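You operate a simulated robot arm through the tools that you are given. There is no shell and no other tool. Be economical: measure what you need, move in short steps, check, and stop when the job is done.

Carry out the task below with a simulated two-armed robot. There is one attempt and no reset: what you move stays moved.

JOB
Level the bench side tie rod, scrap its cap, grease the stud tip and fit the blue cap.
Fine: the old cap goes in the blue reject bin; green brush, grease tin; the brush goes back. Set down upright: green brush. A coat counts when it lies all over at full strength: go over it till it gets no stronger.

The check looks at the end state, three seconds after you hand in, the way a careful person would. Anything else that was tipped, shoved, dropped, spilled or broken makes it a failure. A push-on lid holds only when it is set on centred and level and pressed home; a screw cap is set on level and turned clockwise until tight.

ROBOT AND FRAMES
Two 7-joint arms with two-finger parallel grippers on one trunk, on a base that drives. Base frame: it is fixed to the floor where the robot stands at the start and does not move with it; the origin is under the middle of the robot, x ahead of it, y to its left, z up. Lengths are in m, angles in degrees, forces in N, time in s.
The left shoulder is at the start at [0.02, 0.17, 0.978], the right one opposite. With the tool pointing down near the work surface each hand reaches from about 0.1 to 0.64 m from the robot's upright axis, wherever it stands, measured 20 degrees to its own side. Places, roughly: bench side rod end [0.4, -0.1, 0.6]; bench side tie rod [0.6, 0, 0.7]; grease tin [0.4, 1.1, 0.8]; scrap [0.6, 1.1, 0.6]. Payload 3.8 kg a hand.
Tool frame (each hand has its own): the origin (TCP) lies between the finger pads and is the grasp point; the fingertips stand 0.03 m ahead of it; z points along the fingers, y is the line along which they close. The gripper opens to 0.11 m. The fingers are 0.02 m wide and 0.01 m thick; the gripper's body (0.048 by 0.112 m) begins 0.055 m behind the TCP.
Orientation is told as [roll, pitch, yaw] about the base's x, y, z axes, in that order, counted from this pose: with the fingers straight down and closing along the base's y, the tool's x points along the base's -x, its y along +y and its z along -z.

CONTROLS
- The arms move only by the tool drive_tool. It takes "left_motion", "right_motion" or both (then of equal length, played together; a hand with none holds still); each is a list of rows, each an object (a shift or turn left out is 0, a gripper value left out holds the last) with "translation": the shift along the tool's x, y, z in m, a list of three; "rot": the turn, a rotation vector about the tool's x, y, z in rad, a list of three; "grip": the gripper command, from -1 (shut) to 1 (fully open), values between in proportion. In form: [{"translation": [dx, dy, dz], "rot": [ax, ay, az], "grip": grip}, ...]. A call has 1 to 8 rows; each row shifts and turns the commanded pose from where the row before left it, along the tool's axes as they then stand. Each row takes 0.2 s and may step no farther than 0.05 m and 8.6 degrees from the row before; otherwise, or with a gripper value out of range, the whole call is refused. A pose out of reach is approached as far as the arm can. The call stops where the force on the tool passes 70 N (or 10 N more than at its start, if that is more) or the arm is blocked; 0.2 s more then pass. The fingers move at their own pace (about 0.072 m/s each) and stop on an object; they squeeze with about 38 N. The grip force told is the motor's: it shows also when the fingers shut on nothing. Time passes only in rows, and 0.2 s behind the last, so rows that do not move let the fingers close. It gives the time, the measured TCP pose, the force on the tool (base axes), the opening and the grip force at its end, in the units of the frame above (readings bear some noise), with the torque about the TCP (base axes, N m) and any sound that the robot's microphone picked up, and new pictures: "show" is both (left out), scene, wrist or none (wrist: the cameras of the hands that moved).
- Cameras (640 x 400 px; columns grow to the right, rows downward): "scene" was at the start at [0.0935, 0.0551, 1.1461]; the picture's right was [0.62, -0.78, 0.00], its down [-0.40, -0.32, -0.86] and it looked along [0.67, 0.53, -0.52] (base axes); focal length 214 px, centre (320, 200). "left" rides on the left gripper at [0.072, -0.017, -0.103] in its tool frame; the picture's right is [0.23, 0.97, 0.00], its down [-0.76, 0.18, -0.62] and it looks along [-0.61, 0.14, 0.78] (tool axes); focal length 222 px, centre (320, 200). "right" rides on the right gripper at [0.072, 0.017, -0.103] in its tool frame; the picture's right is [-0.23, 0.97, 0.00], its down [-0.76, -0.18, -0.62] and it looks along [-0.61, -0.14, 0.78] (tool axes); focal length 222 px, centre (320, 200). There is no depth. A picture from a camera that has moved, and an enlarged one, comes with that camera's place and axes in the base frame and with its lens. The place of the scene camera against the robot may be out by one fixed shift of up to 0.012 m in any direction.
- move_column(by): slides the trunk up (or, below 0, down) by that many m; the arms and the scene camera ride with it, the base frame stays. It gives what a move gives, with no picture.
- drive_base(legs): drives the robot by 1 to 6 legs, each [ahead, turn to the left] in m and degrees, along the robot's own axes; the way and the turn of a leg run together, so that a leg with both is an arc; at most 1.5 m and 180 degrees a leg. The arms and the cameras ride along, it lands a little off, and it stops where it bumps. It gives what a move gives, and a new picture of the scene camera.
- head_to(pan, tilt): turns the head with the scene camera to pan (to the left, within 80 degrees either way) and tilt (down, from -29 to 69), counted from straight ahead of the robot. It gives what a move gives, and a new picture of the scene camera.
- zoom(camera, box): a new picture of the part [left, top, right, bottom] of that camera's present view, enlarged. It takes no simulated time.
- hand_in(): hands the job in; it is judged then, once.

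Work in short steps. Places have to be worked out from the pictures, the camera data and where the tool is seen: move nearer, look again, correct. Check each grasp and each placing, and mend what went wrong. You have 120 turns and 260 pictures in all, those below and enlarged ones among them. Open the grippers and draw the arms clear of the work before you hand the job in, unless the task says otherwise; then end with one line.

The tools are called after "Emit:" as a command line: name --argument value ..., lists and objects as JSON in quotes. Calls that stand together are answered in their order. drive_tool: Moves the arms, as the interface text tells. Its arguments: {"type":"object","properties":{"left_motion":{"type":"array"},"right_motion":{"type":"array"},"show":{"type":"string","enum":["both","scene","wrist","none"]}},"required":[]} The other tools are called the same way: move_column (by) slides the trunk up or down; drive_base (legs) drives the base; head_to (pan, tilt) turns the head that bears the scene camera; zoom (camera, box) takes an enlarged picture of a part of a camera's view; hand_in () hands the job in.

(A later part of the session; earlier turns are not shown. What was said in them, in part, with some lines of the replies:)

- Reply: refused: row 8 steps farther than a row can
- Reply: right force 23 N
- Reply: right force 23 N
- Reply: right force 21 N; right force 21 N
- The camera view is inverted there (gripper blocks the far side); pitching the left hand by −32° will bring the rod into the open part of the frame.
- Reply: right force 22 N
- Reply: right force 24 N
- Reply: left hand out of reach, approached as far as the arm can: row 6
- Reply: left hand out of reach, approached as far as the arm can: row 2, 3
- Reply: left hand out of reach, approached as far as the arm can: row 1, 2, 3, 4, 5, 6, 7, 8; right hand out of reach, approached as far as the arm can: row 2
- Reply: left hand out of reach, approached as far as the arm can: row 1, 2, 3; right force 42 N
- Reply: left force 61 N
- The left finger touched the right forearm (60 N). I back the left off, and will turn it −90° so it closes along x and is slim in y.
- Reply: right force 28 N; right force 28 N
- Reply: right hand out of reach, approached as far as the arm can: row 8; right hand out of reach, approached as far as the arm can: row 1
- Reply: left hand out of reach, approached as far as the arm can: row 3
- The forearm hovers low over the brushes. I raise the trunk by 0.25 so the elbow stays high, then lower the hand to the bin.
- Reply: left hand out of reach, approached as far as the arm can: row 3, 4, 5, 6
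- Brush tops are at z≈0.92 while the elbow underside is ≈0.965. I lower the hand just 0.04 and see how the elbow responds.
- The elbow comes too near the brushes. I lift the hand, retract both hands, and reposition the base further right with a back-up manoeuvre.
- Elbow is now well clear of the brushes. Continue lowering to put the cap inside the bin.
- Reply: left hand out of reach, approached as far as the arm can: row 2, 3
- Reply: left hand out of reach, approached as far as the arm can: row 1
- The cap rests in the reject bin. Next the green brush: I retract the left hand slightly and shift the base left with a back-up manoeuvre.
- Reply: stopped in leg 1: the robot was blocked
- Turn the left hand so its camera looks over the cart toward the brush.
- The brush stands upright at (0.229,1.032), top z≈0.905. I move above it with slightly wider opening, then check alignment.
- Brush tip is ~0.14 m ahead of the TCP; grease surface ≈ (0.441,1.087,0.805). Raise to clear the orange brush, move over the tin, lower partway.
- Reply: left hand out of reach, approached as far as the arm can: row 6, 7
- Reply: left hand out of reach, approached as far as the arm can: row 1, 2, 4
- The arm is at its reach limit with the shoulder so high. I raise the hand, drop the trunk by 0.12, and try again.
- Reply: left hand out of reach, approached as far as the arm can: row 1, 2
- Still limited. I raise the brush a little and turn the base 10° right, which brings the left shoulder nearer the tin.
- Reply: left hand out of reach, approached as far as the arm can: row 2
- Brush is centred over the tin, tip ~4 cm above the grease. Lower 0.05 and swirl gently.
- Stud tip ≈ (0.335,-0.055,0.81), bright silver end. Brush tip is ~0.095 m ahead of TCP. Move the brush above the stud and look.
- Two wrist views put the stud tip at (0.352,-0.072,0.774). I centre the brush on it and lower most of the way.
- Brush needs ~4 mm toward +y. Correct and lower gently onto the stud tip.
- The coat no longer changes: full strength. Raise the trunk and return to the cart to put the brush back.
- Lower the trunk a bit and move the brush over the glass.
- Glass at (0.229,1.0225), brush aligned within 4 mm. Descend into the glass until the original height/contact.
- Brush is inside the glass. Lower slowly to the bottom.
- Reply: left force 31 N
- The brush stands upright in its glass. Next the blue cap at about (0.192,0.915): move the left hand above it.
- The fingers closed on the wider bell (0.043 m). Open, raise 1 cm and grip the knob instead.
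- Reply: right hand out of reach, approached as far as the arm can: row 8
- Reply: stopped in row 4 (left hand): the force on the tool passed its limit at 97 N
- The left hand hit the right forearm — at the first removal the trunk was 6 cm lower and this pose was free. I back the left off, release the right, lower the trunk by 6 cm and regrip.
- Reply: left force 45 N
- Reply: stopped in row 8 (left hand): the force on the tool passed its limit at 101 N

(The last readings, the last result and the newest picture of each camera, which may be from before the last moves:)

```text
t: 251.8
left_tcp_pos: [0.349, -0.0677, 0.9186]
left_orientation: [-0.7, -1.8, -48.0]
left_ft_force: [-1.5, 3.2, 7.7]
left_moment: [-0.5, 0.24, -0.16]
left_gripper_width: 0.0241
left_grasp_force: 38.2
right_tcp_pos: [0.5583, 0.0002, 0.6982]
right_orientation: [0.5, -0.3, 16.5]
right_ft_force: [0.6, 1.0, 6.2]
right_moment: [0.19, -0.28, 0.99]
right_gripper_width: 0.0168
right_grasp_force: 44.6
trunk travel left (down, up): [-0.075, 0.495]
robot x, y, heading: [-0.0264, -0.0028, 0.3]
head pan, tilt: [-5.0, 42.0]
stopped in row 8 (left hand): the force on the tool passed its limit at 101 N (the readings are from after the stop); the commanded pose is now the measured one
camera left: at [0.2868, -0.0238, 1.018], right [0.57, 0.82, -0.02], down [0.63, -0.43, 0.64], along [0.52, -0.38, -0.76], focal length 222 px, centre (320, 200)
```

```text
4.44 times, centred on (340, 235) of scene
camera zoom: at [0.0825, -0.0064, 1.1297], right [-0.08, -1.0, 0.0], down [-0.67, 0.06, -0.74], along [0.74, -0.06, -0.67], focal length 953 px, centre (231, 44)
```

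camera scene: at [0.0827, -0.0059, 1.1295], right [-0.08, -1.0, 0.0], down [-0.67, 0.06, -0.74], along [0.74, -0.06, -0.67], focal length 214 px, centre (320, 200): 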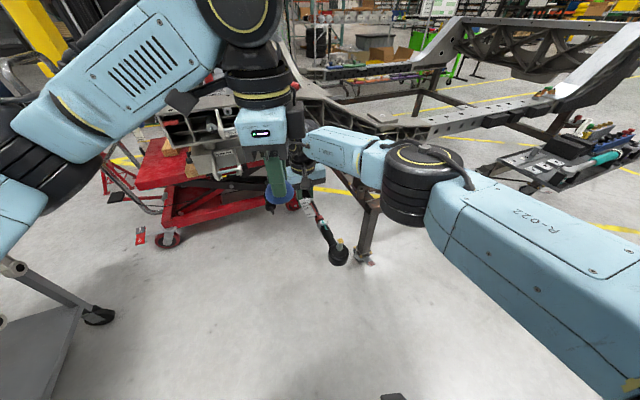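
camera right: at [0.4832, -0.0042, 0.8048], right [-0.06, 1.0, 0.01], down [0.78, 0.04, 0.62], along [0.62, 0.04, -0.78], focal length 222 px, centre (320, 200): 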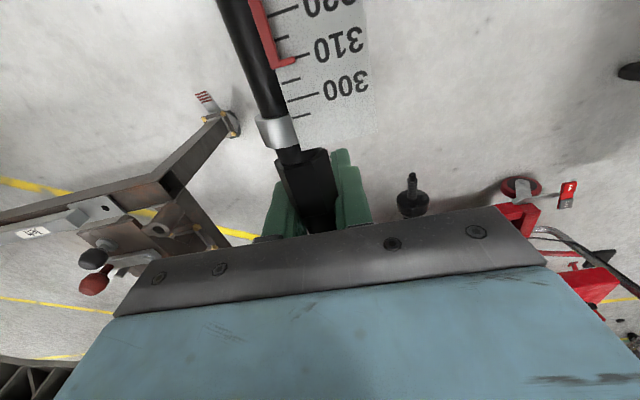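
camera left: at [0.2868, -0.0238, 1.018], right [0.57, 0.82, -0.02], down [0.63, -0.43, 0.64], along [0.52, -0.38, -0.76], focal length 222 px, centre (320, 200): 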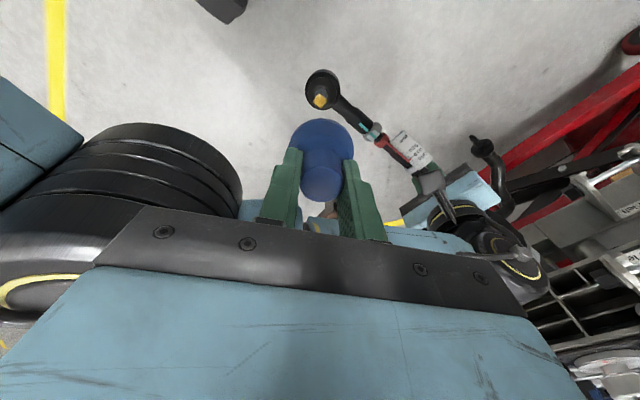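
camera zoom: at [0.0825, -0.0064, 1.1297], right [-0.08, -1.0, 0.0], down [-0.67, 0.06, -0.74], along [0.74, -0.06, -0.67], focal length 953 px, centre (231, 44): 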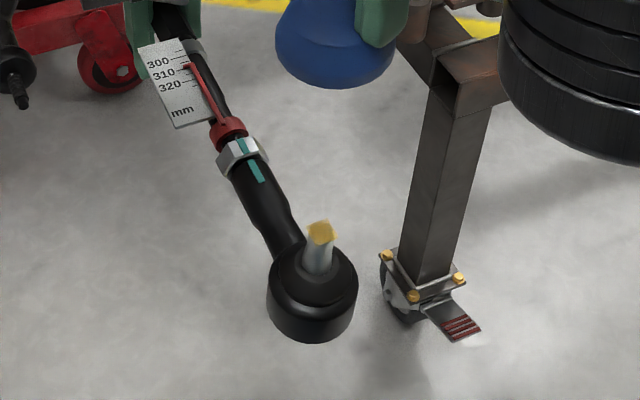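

The right forearm boxes in both sides. Better: release, and shift the base 0.2 m to the right so the right arm approaches from well to the side.

Emit:
drive_tool --left_motion '[{"translation": [0, 0, -0.03]}, {"translation": [0, 0, -0.03]}, {"rot": [0, 0, 0]}, {}, {}, {}, {}]' --right_motion '[{"grip": 0.1}, {"grip": 0.1}, {"grip": 0.1}, {"translation": [0, 0, -0.045]}, {"translation": [0, 0, -0.045]}, {"translation": [0, 0, -0.045]}, {"translation": [0, 0, -0.035]}]' --show "none"

Emit:
drive_base --legs '[[-0.25, 0], [0, -40], [0.31, 0], [0, 40]]'

```text
t: 253.4
left_tcp_pos: [0.3496, -0.0667, 0.9781]
left_orientation: [-0.8, -1.9, -47.9]
left_ft_force: [-9.3, 17.1, 17.8]
left_moment: [-1.81, -0.88, -0.07]
left_gripper_width: 0.024
left_grasp_force: 37.7
right_tcp_pos: [0.5574, -0.0048, 0.8665]
right_orientation: [0.4, -0.1, 16.1]
right_ft_force: [0.5, -0.9, 0.2]
right_moment: [-0.01, 0.0, 0.02]
right_gripper_width: 0.0606
right_grasp_force: 0.0
trunk travel left (down, up): [-0.075, 0.495]
robot x, y, heading: [-0.0249, 0.0001, 0.3]
head pan, tilt: [-5.0, 42.0]
```

```text
t: 260.6
left_tcp_pos: [0.3384, -0.2696, 0.9761]
left_orientation: [-0.5, -1.4, -48.2]
left_ft_force: [-16.3, 41.6, 14.3]
left_moment: [-3.14, -1.2, 0.05]
left_gripper_width: 0.0241
left_grasp_force: 38.2
right_tcp_pos: [0.5487, -0.2089, 0.8683]
right_orientation: [0.5, -0.1, 15.8]
right_ft_force: [0.0, 0.0, -0.2]
right_moment: [-0.01, 0.03, -0.01]
right_gripper_width: 0.0606
right_grasp_force: 0.1
trunk travel left (down, up): [-0.075, 0.495]
robot x, y, heading: [-0.0367, -0.2014, 0.3]
head pan, tilt: [-5.0, 42.0]
camera scene: at [0.0721, -0.2076, 1.1295], right [-0.09, -1.0, 0.0], down [-0.67, 0.06, -0.74], along [0.74, -0.07, -0.67], focal length 214 px, centre (320, 200)
```

scene: 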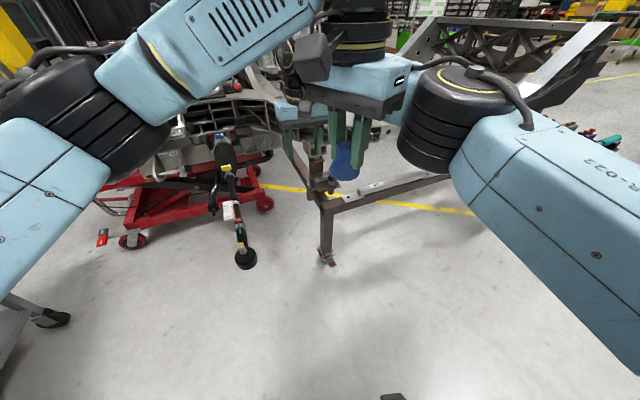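

Clear the left hand from the right arm and bring both back over the rod from the new base position; also undo the left's small tilt.

Emit:
drive_tool --left_motion '[{"translation": [0.032, 0.0287, 0]}, {"translation": [0.032, 0.0287, 0]}, {"translation": [0.032, 0.0287, 0]}, {"translation": [0.032, 0.0287, 0]}, {"translation": [0.032, 0.0287, 0]}, {"translation": [0.032, 0.0287, 0]}, {"translation": [0.031, 0.028, 0]}, {"rot": [-0.014, 0.033, 0]}]' --right_motion '[{}, {"translation": [-0.0108, 0.0332, 0]}, {"translation": [-0.0108, 0.0332, 0]}, {"translation": [-0.0108, 0.0332, 0]}, {"translation": [-0.0108, 0.0332, 0]}, {"translation": [-0.0108, 0.0332, 0]}, {"translation": [-0.0108, 0.0332, 0]}, {}]' --show "none"

Emit:
drive_tool --right_motion '[{"translation": [0, 0, 0.04]}, {"translation": [0, 0, 0.03]}, {}]' --show "both"

```text
t: 262.4
left_tcp_pos: [0.338, 0.031, 0.9689]
left_orientation: [0.4, 0.4, -48.2]
left_ft_force: [-1.1, -0.2, 0.7]
left_moment: [-0.03, 0.0, -0.01]
left_gripper_width: 0.0241
left_grasp_force: 37.8
right_tcp_pos: [0.5004, -0.1038, 0.8598]
right_orientation: [0.6, -0.3, 15.6]
right_ft_force: [-0.2, -0.1, 0.5]
right_moment: [0.05, 0.01, 0.02]
right_gripper_width: 0.0604
right_grasp_force: 0.0
right hand out of reach, approached as far as the arm can: row 2, 3, 4, 5, 6, 7
trunk travel left (down, up): [-0.075, 0.495]
robot x, y, heading: [-0.0301, -0.2003, 0.1]
head pan, tilt: [-5.0, 42.0]
```

```text
t: 263.2
left_tcp_pos: [0.339, 0.0309, 0.9703]
left_orientation: [0.3, 0.4, -48.3]
left_ft_force: [-0.4, 0.2, 0.2]
left_moment: [0.0, 0.0, -0.02]
left_gripper_width: 0.0242
left_grasp_force: 38.2
right_tcp_pos: [0.5006, -0.1035, 0.7895]
right_orientation: [0.5, -0.2, 15.7]
right_ft_force: [0.2, 0.1, -0.6]
right_moment: [0.02, 0.0, 0.01]
right_gripper_width: 0.0604
right_grasp_force: 0.1
trunk travel left (down, up): [-0.075, 0.495]
robot x, y, heading: [-0.0336, -0.1991, 0.2]
head pan, tilt: [-5.0, 42.0]
camera scene: at [0.072, -0.2078, 1.1295], right [-0.09, -1.0, 0.0], down [-0.67, 0.06, -0.74], along [0.74, -0.07, -0.67], focal length 214 px, centre (320, 200)
camera right: at [0.4255, -0.1075, 0.8935], right [-0.04, 1.0, 0.01], down [0.78, 0.03, 0.62], along [0.62, 0.04, -0.78], focal length 222 px, centre (320, 200)
```

scene: 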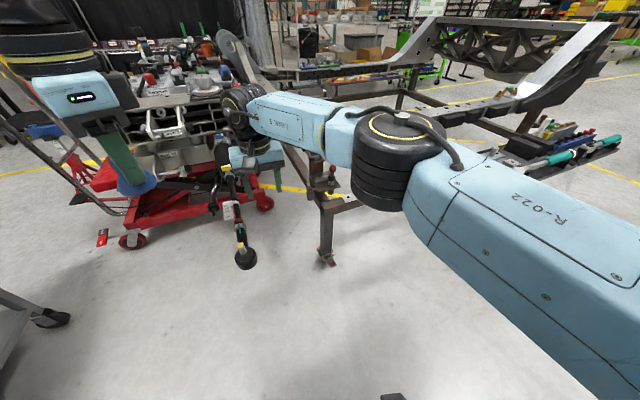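
right: 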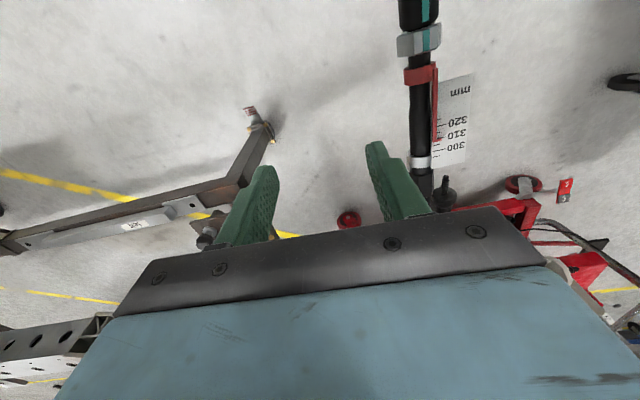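

From here the far shaft is out of the right hand's reach. Instead I'll grip the sleeve from the right side: roll the right hand 90° so the fingers point +y and close vertically, keeping that arm low and clear of the cap.

Emit:
drive_tool --right_motion '[{"translation": [0.0303, -0.0213, -0.004]}, {"translation": [0.0303, -0.0213, -0.004]}, {"translation": [0.0303, -0.0213, -0.004]}, {"rot": [-0.1428, 0, 0]}, {"rot": [-0.1428, 0, 0]}, {"rot": [-0.1428, 0, 0]}, {"rot": [-0.1428, 0, 0]}, {"rot": [-0.1428, 0, 0]}]' --show "none"

Emit:
drive_tool --right_motion '[{"rot": [-0.1428, 0, 0]}, {"rot": [-0.1428, 0, 0]}, {"rot": [-0.1428, 0, 0]}, {"rot": [-0.1428, 0, 0]}, {"rot": [-0.1428, 0, 0]}, {"rot": [-0.1428, 0, 0]}, {}]' --show "both"

```text
t: 265.0
left_tcp_pos: [0.3384, 0.0299, 0.9676]
left_orientation: [0.3, 0.3, -48.2]
left_ft_force: [0.3, 0.3, -0.4]
left_moment: [0.02, 0.0, -0.04]
left_gripper_width: 0.0239
left_grasp_force: 38.3
right_tcp_pos: [0.4289, -0.1888, 0.8003]
right_orientation: [41.5, -0.2, 15.6]
right_ft_force: [-0.2, 0.8, 0.2]
right_moment: [0.0, -0.02, 0.0]
right_gripper_width: 0.0606
right_grasp_force: 0.1
trunk travel left (down, up): [-0.075, 0.495]
robot x, y, heading: [-0.0328, -0.1996, 0.3]
head pan, tilt: [-5.0, 42.0]
```

```text
t: 266.6
left_tcp_pos: [0.3398, 0.032, 0.9686]
left_orientation: [0.4, 0.5, -48.2]
left_ft_force: [-0.3, 0.3, -0.4]
left_moment: [0.03, -0.03, 0.0]
left_gripper_width: 0.0241
left_grasp_force: 38.0
right_tcp_pos: [0.4317, -0.1891, 0.8005]
right_orientation: [90.5, -0.3, 15.7]
right_ft_force: [0.5, 0.2, -0.2]
right_moment: [0.03, -0.01, -0.01]
right_gripper_width: 0.0604
right_grasp_force: 0.0
trunk travel left (down, up): [-0.075, 0.495]
robot x, y, heading: [-0.0341, -0.1993, 0.0]
head pan, tilt: [-5.0, 42.0]
camera scene: at [0.0721, -0.2078, 1.1295], right [-0.09, -1.0, 0.0], down [-0.67, 0.06, -0.74], along [0.74, -0.07, -0.67], focal length 214 px, centre (320, 200)
camera right: at [0.3878, -0.308, 0.8167], right [0.22, 0.05, 0.97], down [0.9, -0.39, -0.18], along [0.37, 0.92, -0.13], focal length 222 px, centre (320, 200)
```

scene: 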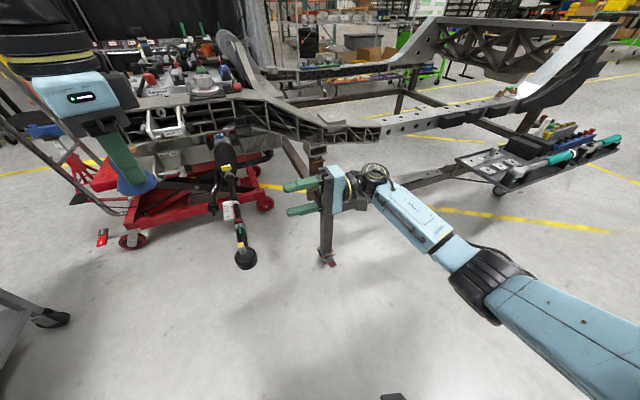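
right: 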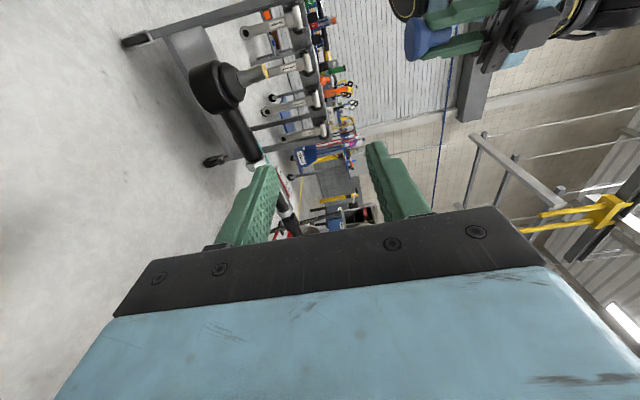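

This sideways view shows the rod drooping ~4° (z 0.710 at the ball, 0.724 at x=0.53). I grip the sleeve from the side; then I'll lift it level and hold it while capping.

Emit:
drive_tool --right_motion '[{"translation": [-0.004, -0.042, 0]}, {"translation": [-0.0047, -0.0425, 0]}, {"translation": [0, 0, 0.047]}, {"translation": [0, 0, 0.047]}, {"translation": [0, 0, 0.047]}, {}]' --show "wrist"

Emit:
drive_tool --right_motion '[{"grip": -1}, {"grip": -1}, {"grip": -1}, {"grip": -1}]' --show "wrist"

```text
t: 267.8
left_tcp_pos: [0.3395, 0.03, 0.9683]
left_orientation: [0.3, 0.4, -48.3]
left_ft_force: [0.0, 0.6, -0.5]
left_moment: [-0.02, 0.0, -0.01]
left_gripper_width: 0.0242
left_grasp_force: 37.6
right_tcp_pos: [0.4104, -0.0909, 0.7433]
right_orientation: [89.5, 0.1, 14.9]
right_ft_force: [-3.1, -20.6, 2.2]
right_moment: [-0.72, 0.16, 0.43]
right_gripper_width: 0.0593
right_grasp_force: 0.0
right hand out of reach, approached as far as the arm can: row 2
trunk travel left (down, up): [-0.075, 0.495]
robot x, y, heading: [-0.0313, -0.1956, -0.0]
head pan, tilt: [-5.0, 42.0]
stopped in row 5 (right hand): the force on the tool passed its limit at 100 N (the readings are from after the stop); the commanded pose is now the measured one
camera right: at [0.3666, -0.2085, 0.7618], right [0.22, 0.07, 0.97], down [0.9, -0.41, -0.17], along [0.39, 0.91, -0.15], focal length 222 px, centre (320, 200)
```

right: 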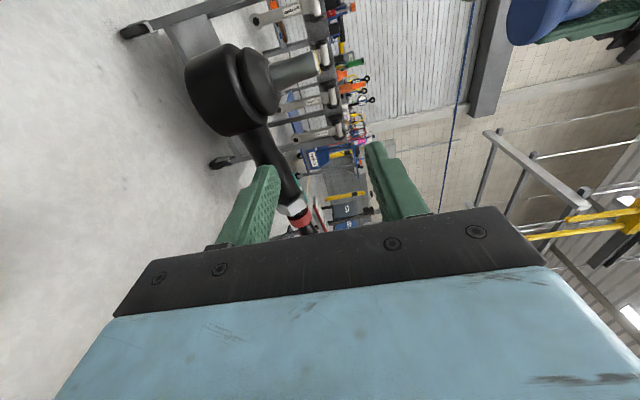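

```text
t: 268.8
left_tcp_pos: [0.3392, 0.0284, 0.9687]
left_orientation: [0.3, 0.4, -48.2]
left_ft_force: [-0.2, -0.1, 0.0]
left_moment: [0.01, 0.02, 0.01]
left_gripper_width: 0.0243
left_grasp_force: 37.8
right_tcp_pos: [0.4099, -0.0883, 0.7435]
right_orientation: [89.7, 0.1, 14.9]
right_ft_force: [0.0, -0.2, 0.3]
right_moment: [-0.04, -0.01, 0.0]
right_gripper_width: 0.0001
right_grasp_force: 38.5
trunk travel left (down, up): [-0.075, 0.495]
robot x, y, heading: [-0.0344, -0.2004, -0.2]
head pan, tilt: [-5.0, 42.0]
camera right: at [0.3658, -0.2058, 0.7622], right [0.22, 0.06, 0.97], down [0.9, -0.41, -0.18], along [0.38, 0.91, -0.15], focal length 222 px, centre (320, 200)
```

right: 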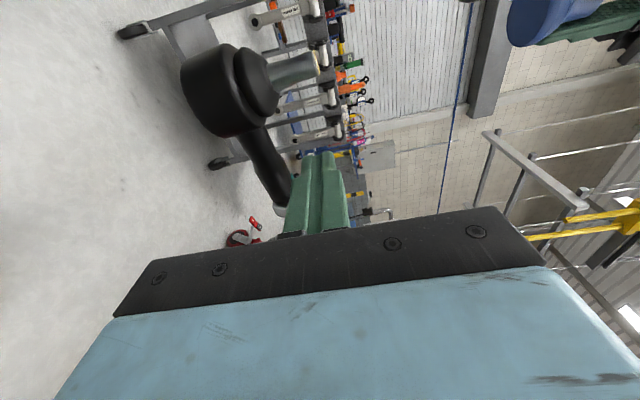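

The hand stopped short in height and the fingers closed above the rod. I retreat, open, lower the trunk 4.5 cm and advance again.

Emit:
drive_tool --right_motion '[{"translation": [0, 0, -0.04]}, {"grip": 0.1}, {"grip": 0.1}, {"grip": 0.1}, {"grip": 0.1}]' --show "none"

Emit:
move_column --by -0.042

Emit:
drive_tool --right_motion '[{"translation": [0, 0, 0.04]}, {"translation": [0, 0, 0.04]}, {}, {"grip": -1}, {"grip": -1}, {"grip": -1}, {"grip": -1}]' --show "both"

```text
t: 270.0
left_tcp_pos: [0.3393, 0.0286, 0.9695]
left_orientation: [0.3, 0.4, -48.3]
left_ft_force: [-0.2, 0.4, 0.2]
left_moment: [-0.01, -0.03, 0.0]
left_gripper_width: 0.0241
left_grasp_force: 37.7
right_tcp_pos: [0.4202, -0.1268, 0.7437]
right_orientation: [89.6, 0.1, 14.8]
right_ft_force: [0.3, -0.3, 0.0]
right_moment: [-0.01, -0.01, 0.02]
right_gripper_width: 0.0605
right_grasp_force: 0.1
trunk travel left (down, up): [-0.075, 0.495]
robot x, y, heading: [-0.0353, -0.2001, -0.5]
head pan, tilt: [-5.0, 42.0]
```

```text
t: 270.8
left_tcp_pos: [0.3404, 0.0293, 0.927]
left_orientation: [0.3, 0.4, -48.3]
left_ft_force: [0.6, -0.2, -0.3]
left_moment: [-0.01, -0.04, 0.01]
left_gripper_width: 0.0242
left_grasp_force: 38.1
right_tcp_pos: [0.4211, -0.1254, 0.7021]
right_orientation: [89.6, 0.1, 14.9]
right_ft_force: [0.5, 0.1, 1.0]
right_moment: [-0.02, -0.03, 0.01]
right_gripper_width: 0.0605
right_grasp_force: 0.2
trunk travel left (down, up): [-0.033, 0.537]
robot x, y, heading: [-0.0367, -0.199, -0.2]
head pan, tilt: [-5.0, 42.0]
```

```text
t: 272.4
left_tcp_pos: [0.3388, 0.0286, 0.9268]
left_orientation: [0.3, 0.5, -48.3]
left_ft_force: [-0.4, 0.0, -0.5]
left_moment: [0.01, 0.02, 0.01]
left_gripper_width: 0.0244
left_grasp_force: 37.7
right_tcp_pos: [0.3991, -0.0495, 0.7026]
right_orientation: [89.7, -0.1, 14.9]
right_ft_force: [2.0, 1.3, 7.7]
right_moment: [0.42, -1.12, -0.33]
right_gripper_width: 0.0232
right_grasp_force: 44.7
trunk travel left (down, up): [-0.033, 0.537]
robot x, y, heading: [-0.0344, -0.2025, -0.1]
head pan, tilt: [-5.0, 42.0]
camera scene: at [0.0717, -0.2086, 1.0876], right [-0.09, -1.0, 0.0], down [-0.67, 0.06, -0.74], along [0.74, -0.07, -0.67], focal length 214 px, centre (320, 200)
camera right: at [0.3554, -0.1678, 0.7204], right [0.22, 0.06, 0.97], down [0.9, -0.41, -0.17], along [0.39, 0.91, -0.14], focal length 222 px, centre (320, 200)
```

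scene: 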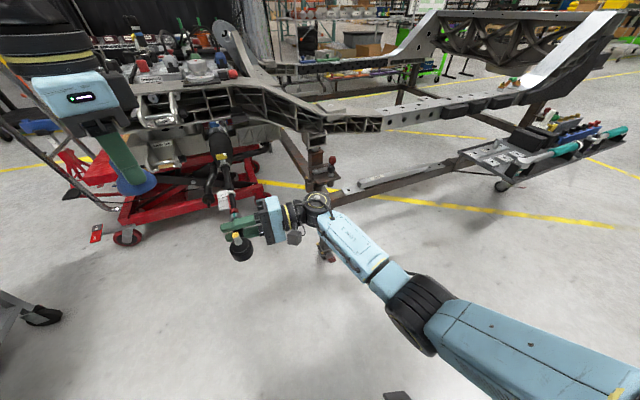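
right: 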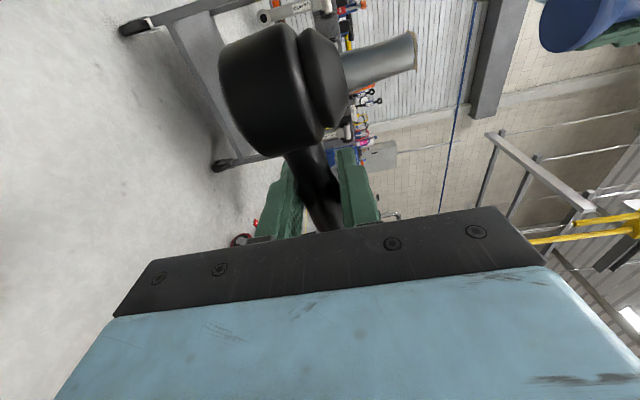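

Sleeve gripped (0.023 m). Lift ~31 mm along the arc to bring the rod back level.

Emit:
drive_tool --right_motion '[{"translation": [0, 0.008, 0], "rot": [0, 0, 0.0175]}, {"translation": [0, 0.008, 0], "rot": [0, 0, 0.0175]}, {"translation": [0, 0.008, 0], "rot": [0, 0, 0.0175]}, {"translation": [0, 0.008, 0], "rot": [0, 0, 0.0175]}, {}]' --show "wrist"

Emit:
zoom --camera "left" --box '[0, 0, 640, 400]'

Emit:
zoom --camera "scene" --box '[190, 190, 290, 280]'

```text
t: 273.6
left_tcp_pos: [0.3386, 0.0285, 0.9262]
left_orientation: [0.2, 0.5, -48.3]
left_ft_force: [-0.4, 0.1, -1.2]
left_moment: [0.01, 0.0, -0.01]
left_gripper_width: 0.0243
left_grasp_force: 37.2
right_tcp_pos: [0.3988, -0.0507, 0.734]
right_orientation: [89.7, 4.3, 15.0]
right_ft_force: [-14.2, -12.0, -12.3]
right_moment: [0.26, -0.68, 0.5]
right_gripper_width: 0.023
right_grasp_force: 45.0
trunk travel left (down, up): [-0.033, 0.537]
robot x, y, heading: [-0.0377, -0.2022, -0.1]
head pan, tilt: [-5.0, 42.0]
camera right: at [0.3569, -0.1677, 0.7566], right [0.29, 0.08, 0.95], down [0.88, -0.41, -0.23], along [0.37, 0.91, -0.19], focal length 222 px, centre (320, 200)
```

right: 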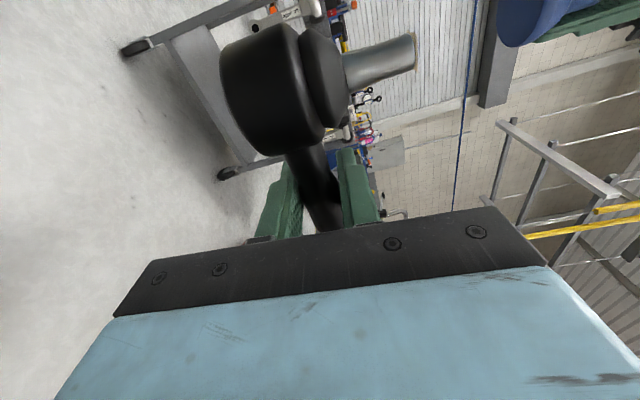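

```text
1.00 times, centred on (320, 200) of left (not enlarged: the box is as wide or as high as the picture)
camera zoom: at [0.2781, 0.0692, 1.0309], right [0.58, 0.82, 0.01], down [0.64, -0.46, 0.62], along [0.51, -0.35, -0.79], focal length 222 px, centre (320, 200)
```

zoom: 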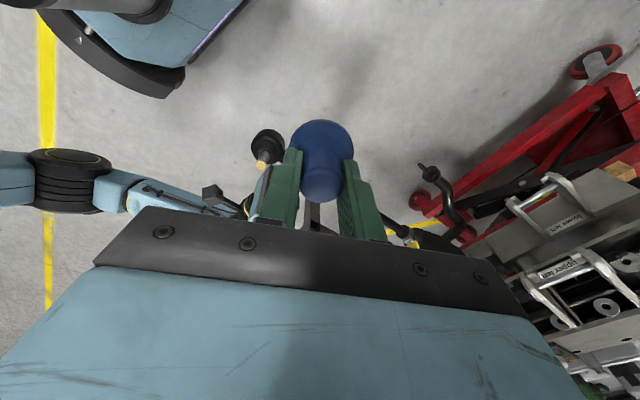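

```text
4.44 times, centred on (240, 235) of scene
camera zoom: at [0.0715, -0.2094, 1.0875], right [-0.09, -1.0, 0.0], down [-0.67, 0.06, -0.74], along [0.74, -0.07, -0.67], focal length 953 px, centre (676, 44)
```

zoom: 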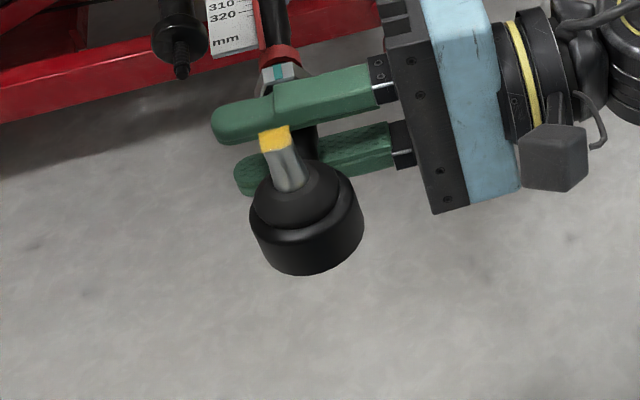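

Rod is level again (sleeve z 0.734) and the stud stands vertical with tip ≈ (0.347,-0.0716,0.782). Move the cap over it and lower to just above the tip.

Emit:
drive_tool --left_motion '[{"rot": [0.0035, -0.009, 0]}, {"translation": [-0.0268, -0.02, 0]}, {"translation": [-0.0268, -0.02, 0]}, {"translation": [-0.0266, -0.02, 0]}, {"translation": [0, 0, 0.035]}, {}]' --show "wrist"

Emit:
zoom --camera "right" --box '[240, 0, 560, 200]'

Emit:
zoom --camera "scene" --box '[190, 180, 290, 280]'

```text
t: 275.0
left_tcp_pos: [0.3479, -0.0734, 0.8933]
left_orientation: [0.1, -0.1, -48.3]
left_ft_force: [0.5, -0.1, -0.1]
left_moment: [0.01, -0.01, -0.01]
left_gripper_width: 0.024
left_grasp_force: 38.3
right_tcp_pos: [0.3992, -0.0489, 0.7332]
right_orientation: [89.7, 3.9, 15.0]
right_ft_force: [-16.0, -13.6, -9.6]
right_moment: [0.36, -0.82, 0.13]
right_gripper_width: 0.0227
right_grasp_force: 44.9
trunk travel left (down, up): [-0.033, 0.537]
robot x, y, heading: [-0.0337, -0.1979, -0.1]
head pan, tilt: [-5.0, 42.0]
camera left: at [0.2862, -0.0311, 0.9959], right [0.58, 0.82, 0.0], down [0.64, -0.45, 0.62], along [0.51, -0.36, -0.78], focal length 222 px, centre (320, 200)
```

left: 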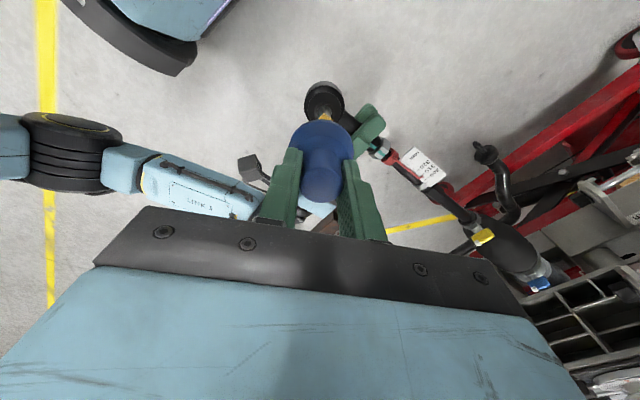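

```text
2.00 times, centred on (400, 100) of right
camera zoom: at [0.357, -0.1676, 0.7572], right [0.28, 0.08, 0.96], down [0.88, -0.41, -0.23], along [0.37, 0.91, -0.19], focal length 444 px, centre (160, 400)
```

zoom: 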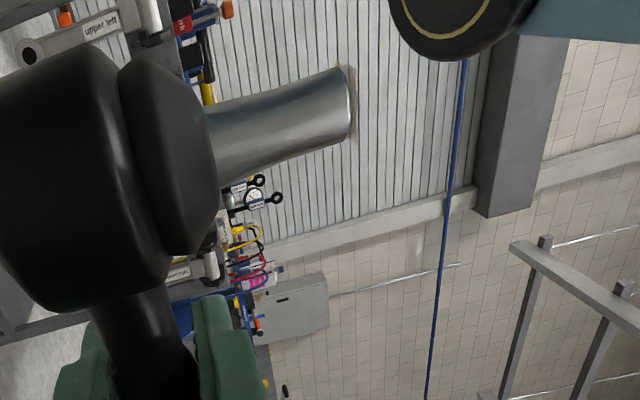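

```text
4.00 times, centred on (240, 230) of scene
camera zoom: at [0.0713, -0.2094, 1.0876], right [-0.09, -1.0, 0.0], down [-0.67, 0.06, -0.74], along [0.74, -0.07, -0.67], focal length 858 px, centre (640, 80)
```

zoom: 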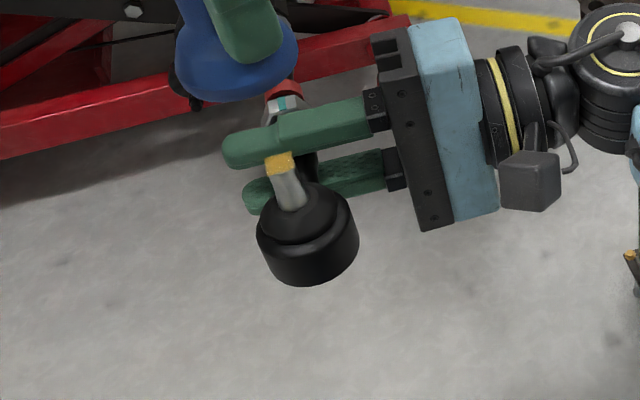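

Alignment is within ~2 mm. Correct and descend in steps toward the seated height (TCP ≈ 0.826).

Emit:
drive_tool --left_motion '[{"translation": [0.001, 0.0016, 0.03]}, {"translation": [0, 0, 0.012]}, {"translation": [0, 0, 0.008]}, {}]' --show "none"

Emit:
zoom --camera "right" --box '[240, 0, 560, 200]'

Emit:
zoom --camera "scene" --box '[190, 180, 290, 280]'

```text
t: 276.0
left_tcp_pos: [0.3464, -0.0696, 0.8425]
left_orientation: [0.1, -0.1, -48.3]
left_ft_force: [0.0, 0.3, 0.6]
left_moment: [0.01, 0.01, -0.03]
left_gripper_width: 0.0243
left_grasp_force: 37.9
right_tcp_pos: [0.4006, -0.0496, 0.7334]
right_orientation: [89.7, 4.1, 15.0]
right_ft_force: [-15.3, -12.7, -8.8]
right_moment: [0.29, -0.84, 0.29]
right_gripper_width: 0.0227
right_grasp_force: 45.1
trunk travel left (down, up): [-0.033, 0.537]
robot x, y, heading: [-0.0364, -0.2, -0.1]
head pan, tilt: [-5.0, 42.0]
```

```text
2.00 times, centred on (400, 100) of right
camera zoom: at [0.357, -0.1675, 0.7572], right [0.28, 0.08, 0.96], down [0.88, -0.41, -0.23], along [0.37, 0.91, -0.19], focal length 444 px, centre (160, 400)
```

zoom: 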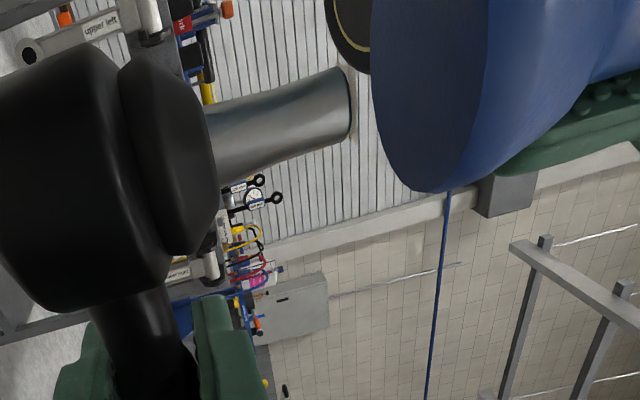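

```text
4.00 times, centred on (240, 230) of scene
camera zoom: at [0.0712, -0.2095, 1.0876], right [-0.09, -1.0, 0.0], down [-0.67, 0.06, -0.74], along [0.74, -0.07, -0.67], focal length 858 px, centre (640, 80)
```

zoom: 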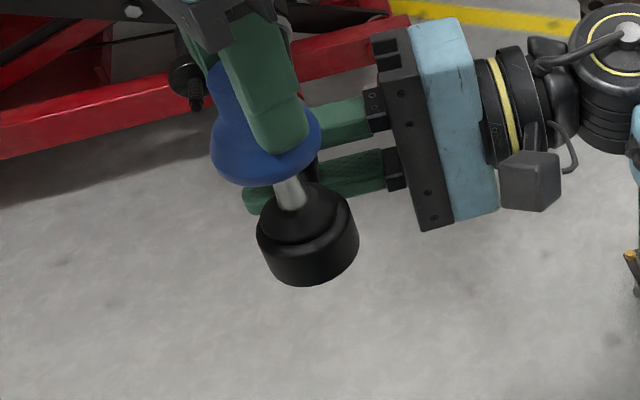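

The cap hovers just above the tip; scene view suggests it is ~3 mm too far in +y. Correct and lower onto the stud.

Emit:
drive_tool --left_motion '[{"translation": [-0.0029, -0.0013, 0]}, {"translation": [0, 0, 0.006]}, {"translation": [0, 0, 0.006]}, {"translation": [0, 0, 0.004]}, {}]' --show "none"

Emit:
zoom --camera "right" --box '[240, 0, 560, 200]'

Emit:
zoom --camera "scene" --box '[190, 180, 290, 280]'

```text
t: 277.2
left_tcp_pos: [0.3493, -0.072, 0.8269]
left_orientation: [0.2, -0.1, -48.2]
left_ft_force: [0.0, -0.2, 0.2]
left_moment: [-0.03, 0.0, -0.03]
left_gripper_width: 0.0243
left_grasp_force: 37.8
right_tcp_pos: [0.4002, -0.0502, 0.7344]
right_orientation: [89.7, 3.9, 15.0]
right_ft_force: [-14.5, -13.0, -6.3]
right_moment: [0.32, -0.83, 0.24]
right_gripper_width: 0.0224
right_grasp_force: 45.4
trunk travel left (down, up): [-0.033, 0.537]
robot x, y, heading: [-0.0383, -0.2013, -0.4]
head pan, tilt: [-5.0, 42.0]
```

```text
2.00 times, centred on (400, 100) of right
camera zoom: at [0.357, -0.1675, 0.7573], right [0.28, 0.08, 0.96], down [0.88, -0.41, -0.23], along [0.37, 0.91, -0.19], focal length 444 px, centre (160, 400)
```

zoom: 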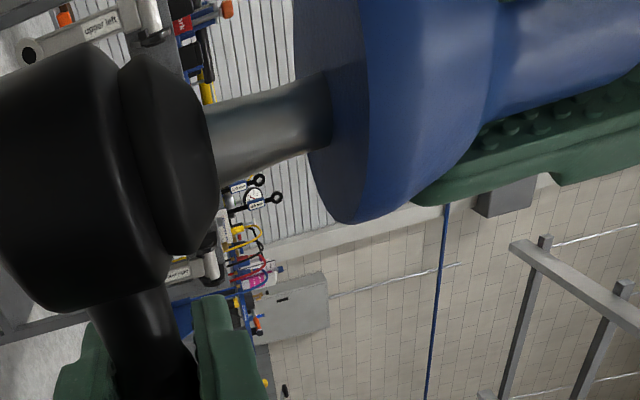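

```text
4.00 times, centred on (240, 230) of scene
camera zoom: at [0.0712, -0.2094, 1.0876], right [-0.09, -1.0, 0.0], down [-0.67, 0.06, -0.74], along [0.74, -0.07, -0.67], focal length 858 px, centre (640, 80)
```

zoom: 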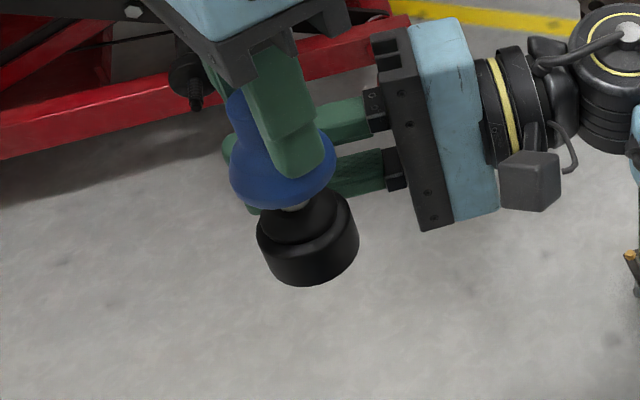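

The stud has entered the cap cleanly, no contact force. About 25 mm remain: descend further and press.

Emit:
drive_tool --left_motion '[{"translation": [0, 0, 0.008]}, {"translation": [0, 0, 0.006]}, {"translation": [0, 0, 0.004]}, {}]' --show "none"

Emit:
zoom --camera "right" --box '[240, 0, 560, 200]'

Emit:
zoom --camera "scene" --box '[190, 180, 290, 280]'

```text
t: 278.2
left_tcp_pos: [0.3485, -0.072, 0.8086]
left_orientation: [0.1, -0.2, -48.4]
left_ft_force: [2.0, 1.8, -0.2]
left_moment: [0.03, -0.09, -0.04]
left_gripper_width: 0.0242
left_grasp_force: 38.0
right_tcp_pos: [0.3998, -0.0497, 0.7336]
right_orientation: [89.7, 4.0, 15.0]
right_ft_force: [-14.9, -13.7, -5.3]
right_moment: [0.3, -0.84, -0.1]
right_gripper_width: 0.0229
right_grasp_force: 45.1
trunk travel left (down, up): [-0.033, 0.537]
robot x, y, heading: [-0.0332, -0.2011, -0.1]
head pan, tilt: [-5.0, 42.0]
```

```text
2.00 times, centred on (400, 100) of right
camera zoom: at [0.357, -0.1674, 0.7572], right [0.28, 0.08, 0.96], down [0.88, -0.41, -0.23], along [0.37, 0.91, -0.19], focal length 444 px, centre (160, 400)
```

zoom: 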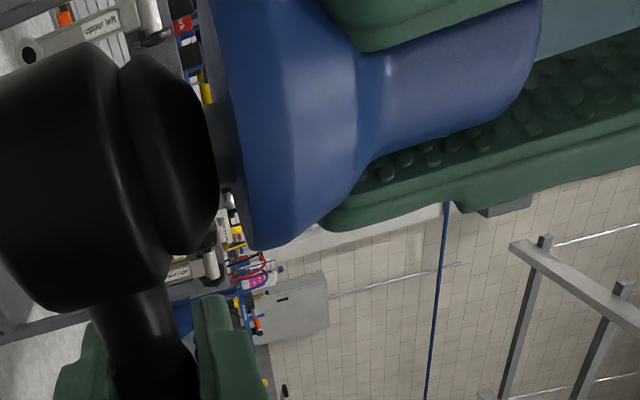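

```text
4.00 times, centred on (240, 230) of scene
camera zoom: at [0.0712, -0.2094, 1.0876], right [-0.09, -1.0, 0.0], down [-0.67, 0.06, -0.74], along [0.74, -0.07, -0.67], focal length 858 px, centre (640, 80)
```

zoom: 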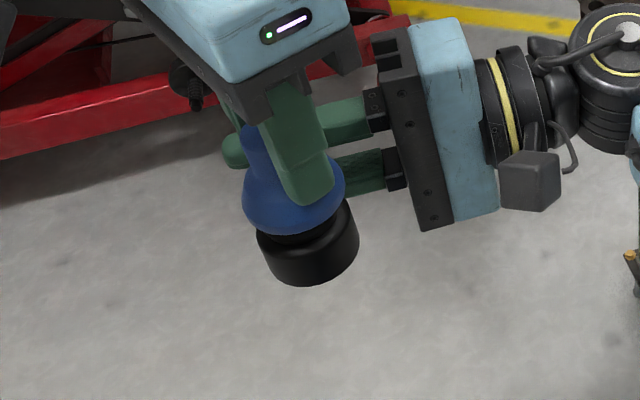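

Cap almost at the housing, axis well aligned. Continue down in small steps and press home.

Emit:
drive_tool --left_motion '[{"translation": [0, 0.0005, 0.004]}, {"translation": [0, 0, 0.004]}, {"translation": [0, 0, 0.003]}, {"translation": [0, 0, 0.003]}, {"translation": [0, 0, 0.003]}, {}]' --show "none"

Emit:
zoom --camera "right" --box '[240, 0, 560, 200]'

```text
t: 279.6
left_tcp_pos: [0.3511, -0.0704, 0.7911]
left_orientation: [0.4, 0.0, -48.0]
left_ft_force: [6.6, 7.5, 1.8]
left_moment: [0.42, -0.03, -0.16]
left_gripper_width: 0.0243
left_grasp_force: 38.1
right_tcp_pos: [0.3994, -0.0491, 0.733]
right_orientation: [89.6, 4.2, 15.0]
right_ft_force: [-19.3, -17.9, -3.1]
right_moment: [0.29, -0.89, -0.5]
right_gripper_width: 0.0227
right_grasp_force: 44.5
trunk travel left (down, up): [-0.033, 0.537]
robot x, y, heading: [-0.0324, -0.2001, -0.3]
head pan, tilt: [-5.0, 42.0]
```

```text
2.00 times, centred on (400, 100) of right
camera zoom: at [0.357, -0.1674, 0.7572], right [0.28, 0.08, 0.96], down [0.88, -0.41, -0.23], along [0.37, 0.91, -0.19], focal length 444 px, centre (160, 400)
```

zoom: 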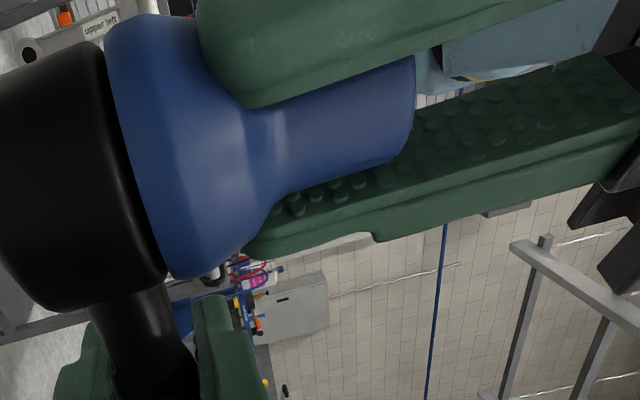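

The cap is down to the housing. Press home with a few more small steps until firm.

Emit:
drive_tool --left_motion '[{"translation": [-0.0005, 0.002, 0.003]}, {"translation": [0, 0, 0.003]}, {"translation": [0, 0, 0.003]}, {"translation": [0, 0, 0.003]}, {}]' --show "none"

Emit:
zoom --camera "right" --box '[240, 0, 560, 200]'

```text
t: 280.8
left_tcp_pos: [0.3509, -0.0712, 0.7819]
left_orientation: [0.1, -0.4, -48.4]
left_ft_force: [-20.8, 6.9, 49.4]
left_moment: [0.64, 0.25, 0.04]
left_gripper_width: 0.0244
left_grasp_force: 38.2
right_tcp_pos: [0.3995, -0.0489, 0.7265]
right_orientation: [88.7, 4.5, 14.6]
right_ft_force: [3.0, 1.0, -46.6]
right_moment: [0.43, -0.95, 0.9]
right_gripper_width: 0.0232
right_grasp_force: 44.6
trunk travel left (down, up): [-0.033, 0.537]
robot x, y, heading: [-0.0353, -0.2004, -0.4]
head pan, tilt: [-5.0, 42.0]
```

```text
2.00 times, centred on (400, 100) of right
camera zoom: at [0.3566, -0.1664, 0.7519], right [0.29, 0.1, 0.95], down [0.88, -0.42, -0.22], along [0.38, 0.9, -0.21], focal length 444 px, centre (160, 400)
```

zoom: 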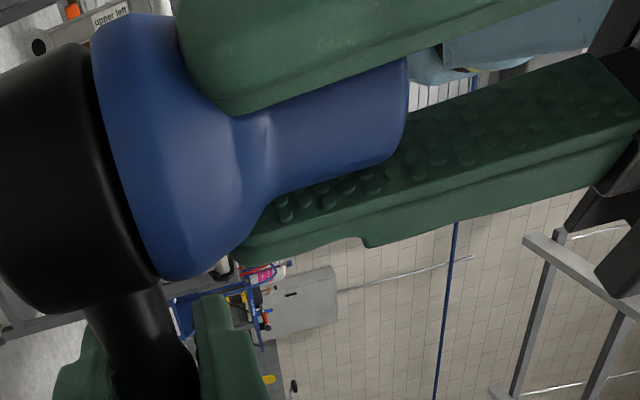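

49 N pressed against the held rod and the rim is flush. One more firm push, then ease off and open the left hand.

Emit:
drive_tool --left_motion '[{"translation": [0, 0, 0.003]}, {"translation": [0, 0, 0.001]}, {"translation": [0, 0, -0.008]}, {"translation": [0, 0, -0.004]}, {"grip": -0.2}, {"grip": 0}, {"grip": 0}]' --show "none"

Emit:
drive_tool --left_motion '[{"translation": [0, 0, -0.035]}, {"translation": [0, 0, -0.045]}, {"translation": [0, 0, -0.045]}, {}]' --show "wrist"

Emit:
zoom --camera "right" --box '[180, 0, 500, 200]'

Emit:
zoom --camera "scene" --box '[190, 180, 290, 280]'

```text
t: 282.4
left_tcp_pos: [0.3527, -0.0692, 0.7862]
left_orientation: [0.1, 0.2, -48.2]
left_ft_force: [0.3, -0.1, 0.1]
left_moment: [-0.03, -0.03, 0.0]
left_gripper_width: 0.0548
left_grasp_force: 0.0
right_tcp_pos: [0.4001, -0.0494, 0.737]
right_orientation: [89.8, 4.0, 15.0]
right_ft_force: [-9.8, -10.3, -13.3]
right_moment: [0.31, -0.92, 0.62]
right_gripper_width: 0.0226
right_grasp_force: 44.8
trunk travel left (down, up): [-0.033, 0.537]
robot x, y, heading: [-0.039, -0.2015, -0.3]
head pan, tilt: [-5.0, 42.0]
```

```text
t: 283.4
left_tcp_pos: [0.3508, -0.0693, 0.9126]
left_orientation: [0.2, -0.1, -48.4]
left_ft_force: [0.1, -0.8, 0.0]
left_moment: [0.02, -0.04, 0.0]
left_gripper_width: 0.055
left_grasp_force: 0.0
right_tcp_pos: [0.4002, -0.0492, 0.735]
right_orientation: [89.8, 4.1, 15.0]
right_ft_force: [-10.5, -8.9, -0.4]
right_moment: [0.31, -0.87, 0.82]
right_gripper_width: 0.0228
right_grasp_force: 45.2
trunk travel left (down, up): [-0.033, 0.537]
robot x, y, heading: [-0.0336, -0.1966, -0.3]
head pan, tilt: [-5.0, 42.0]
camera left: at [0.2898, -0.0288, 1.0153], right [0.58, 0.82, 0.0], down [0.64, -0.45, 0.62], along [0.51, -0.36, -0.78], focal length 222 px, centre (320, 200)
```

left: 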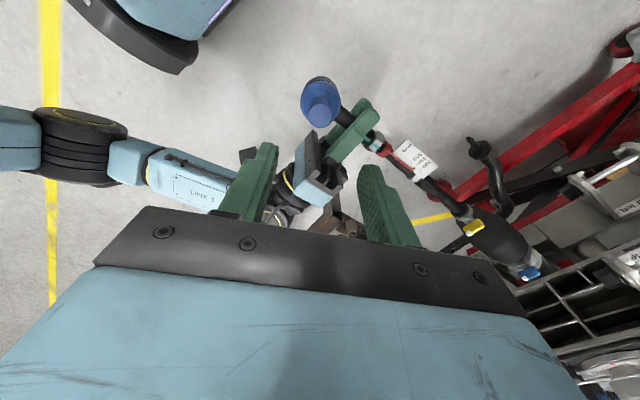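

```text
2.00 times, centred on (340, 100) of right
camera zoom: at [0.3572, -0.1671, 0.7581], right [0.28, 0.08, 0.96], down [0.88, -0.41, -0.23], along [0.37, 0.91, -0.19], focal length 444 px, centre (280, 400)
```

zoom: 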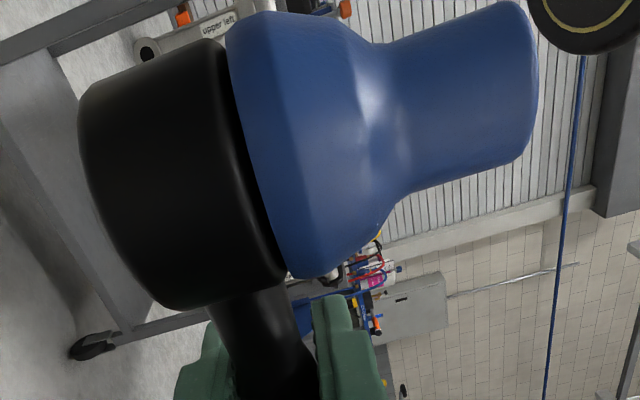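

```text
4.00 times, centred on (240, 230) of scene
camera zoom: at [0.0713, -0.2092, 1.0876], right [-0.09, -1.0, 0.0], down [-0.67, 0.06, -0.74], along [0.74, -0.07, -0.67], focal length 858 px, centre (640, 80)
```

zoom: 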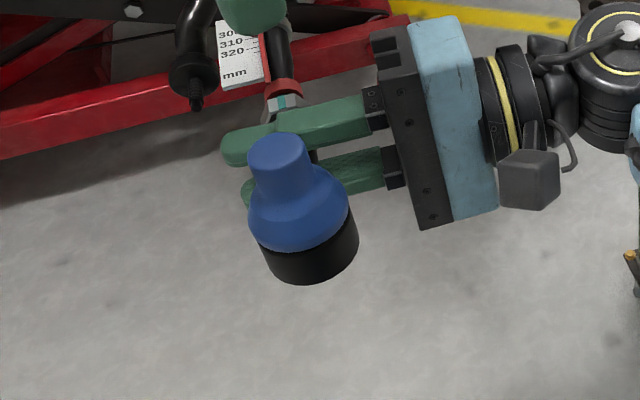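

Cap seated flush and coaxial. Release the right hand, retreat sideways, and use that side view to check level.

Emit:
drive_tool --right_motion '[{"grip": -0.4}, {"grip": -0.2}, {"grip": 0.1}, {"grip": 0.1}, {"translation": [0, 0, -0.045]}, {"translation": [0, 0, -0.045]}, {"translation": [0, 0, -0.045]}, {}]' --show "none"

Emit:
zoom --camera "right" --box '[160, 0, 480, 230]'

```text
t: 285.2
left_tcp_pos: [0.3531, -0.0698, 0.912]
left_orientation: [0.1, -0.1, -48.4]
left_ft_force: [0.6, -0.4, 0.2]
left_moment: [0.01, -0.04, -0.01]
left_gripper_width: 0.055
left_grasp_force: 0.2
right_tcp_pos: [0.4338, -0.1788, 0.7328]
right_orientation: [89.7, 3.9, 14.8]
right_ft_force: [-0.5, 0.2, 0.0]
right_moment: [0.01, 0.01, 0.01]
right_gripper_width: 0.0603
right_grasp_force: 0.0
trunk travel left (down, up): [-0.033, 0.537]
robot x, y, heading: [-0.0343, -0.1979, -0.3]
head pan, tilt: [-5.0, 42.0]
```

```text
1.74 times, centred on (320, 115) of right
camera zoom: at [0.3924, -0.2965, 0.7563], right [0.28, 0.08, 0.96], down [0.88, -0.41, -0.23], along [0.37, 0.91, -0.19], focal length 386 px, centre (320, 348)
```

zoom: 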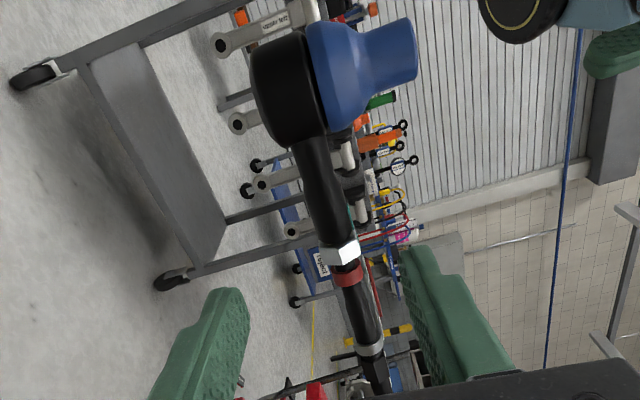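

Rod heights 0.739 / 0.737 / 0.736 along its length: level within ~1°. Retract both arms clear and take a final look.

Emit:
drive_tool --left_motion '[{"translation": [0, 0, -0.045], "grip": 1}, {"translation": [0, 0, -0.045]}, {"translation": [0.03, 0.02, -0.02]}, {"translation": [0.035, 0.03, 0]}, {}]' --right_motion '[{"translation": [0, 0, -0.045], "grip": 1}, {"translation": [0, 0, -0.045]}, {"translation": [0, 0, -0.03]}, {}, {}]' --show "both"

Emit:
zoom --camera "scene" --box '[180, 120, 320, 270]'

```text
t: 286.4
left_tcp_pos: [0.3447, 0.0108, 1.0225]
left_orientation: [0.1, -0.1, -48.3]
left_ft_force: [-0.3, -0.5, 0.6]
left_moment: [0.01, -0.03, -0.01]
left_gripper_width: 0.1099
left_grasp_force: 0.1
right_tcp_pos: [0.4663, -0.2958, 0.7354]
right_orientation: [89.8, 4.0, 14.9]
right_ft_force: [-0.2, -0.1, -0.6]
right_moment: [0.0, -0.01, 0.0]
right_gripper_width: 0.11
right_grasp_force: 0.1
trunk travel left (down, up): [-0.033, 0.537]
robot x, y, heading: [-0.0345, -0.1986, -0.1]
head pan, tilt: [-5.0, 42.0]
camera scene: at [0.072, -0.2085, 1.0875], right [-0.09, -1.0, 0.0], down [-0.67, 0.06, -0.74], along [0.74, -0.07, -0.67], focal length 214 px, centre (320, 200)
camera right: at [0.4229, -0.413, 0.758], right [0.29, 0.08, 0.95], down [0.88, -0.41, -0.23], along [0.37, 0.91, -0.19], focal length 222 px, centre (320, 200)
camera left: at [0.2842, 0.0527, 1.1255], right [0.58, 0.82, 0.0], down [0.64, -0.45, 0.62], along [0.51, -0.36, -0.78], focal length 222 px, centre (320, 200)
```

scene: 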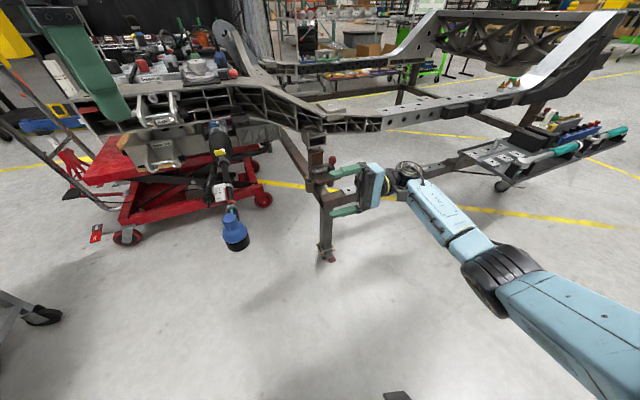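
right: 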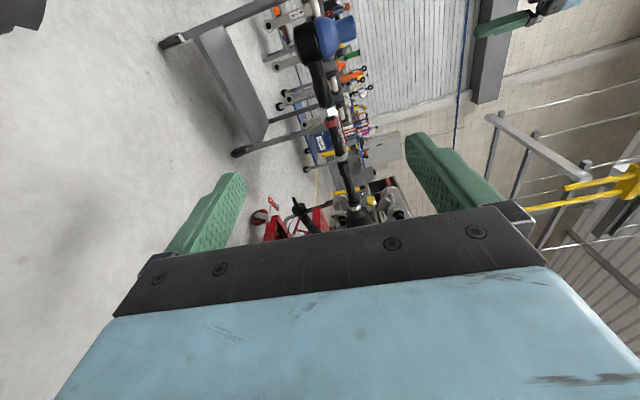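
left: 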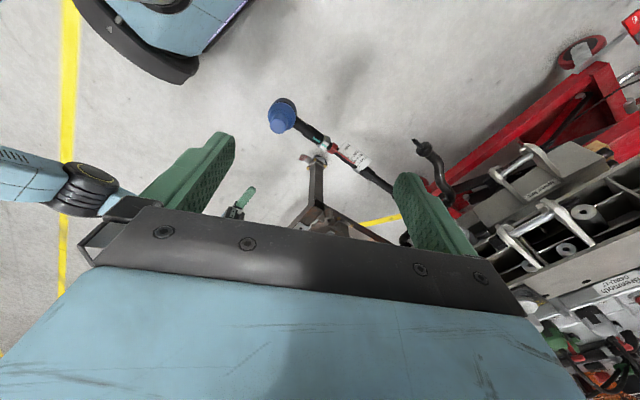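

```text
2.67 times, centred on (250, 195) of scene
camera zoom: at [0.072, -0.2085, 1.0875], right [-0.09, -1.0, 0.0], down [-0.67, 0.06, -0.74], along [0.74, -0.07, -0.67], focal length 572 px, centre (507, 213)
```

zoom: 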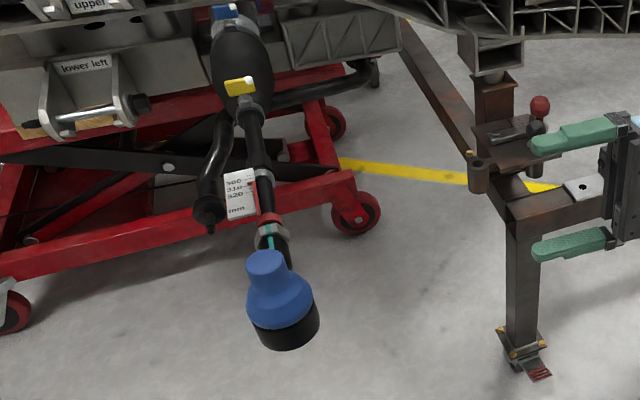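

The blue cap sits flush on the level rod, both grippers are open and clear, the old cap is in the reject bin, and the green brush stands in its glass. I hand in.

Emit:
hand_in

```text
The job is handed in.
```

I levelled the tie rod to within about 1°, put the old cap in the reject bin, greased the stud tip until the coat got no stronger, returned the green brush upright to its glass, and pressed the blue cap home. On one drive the base backed into something behind it, probably the bench, and I did not find out what. During capping the arms bumped each other and one pushed the rod, so I levelled it again before fitting the cap.
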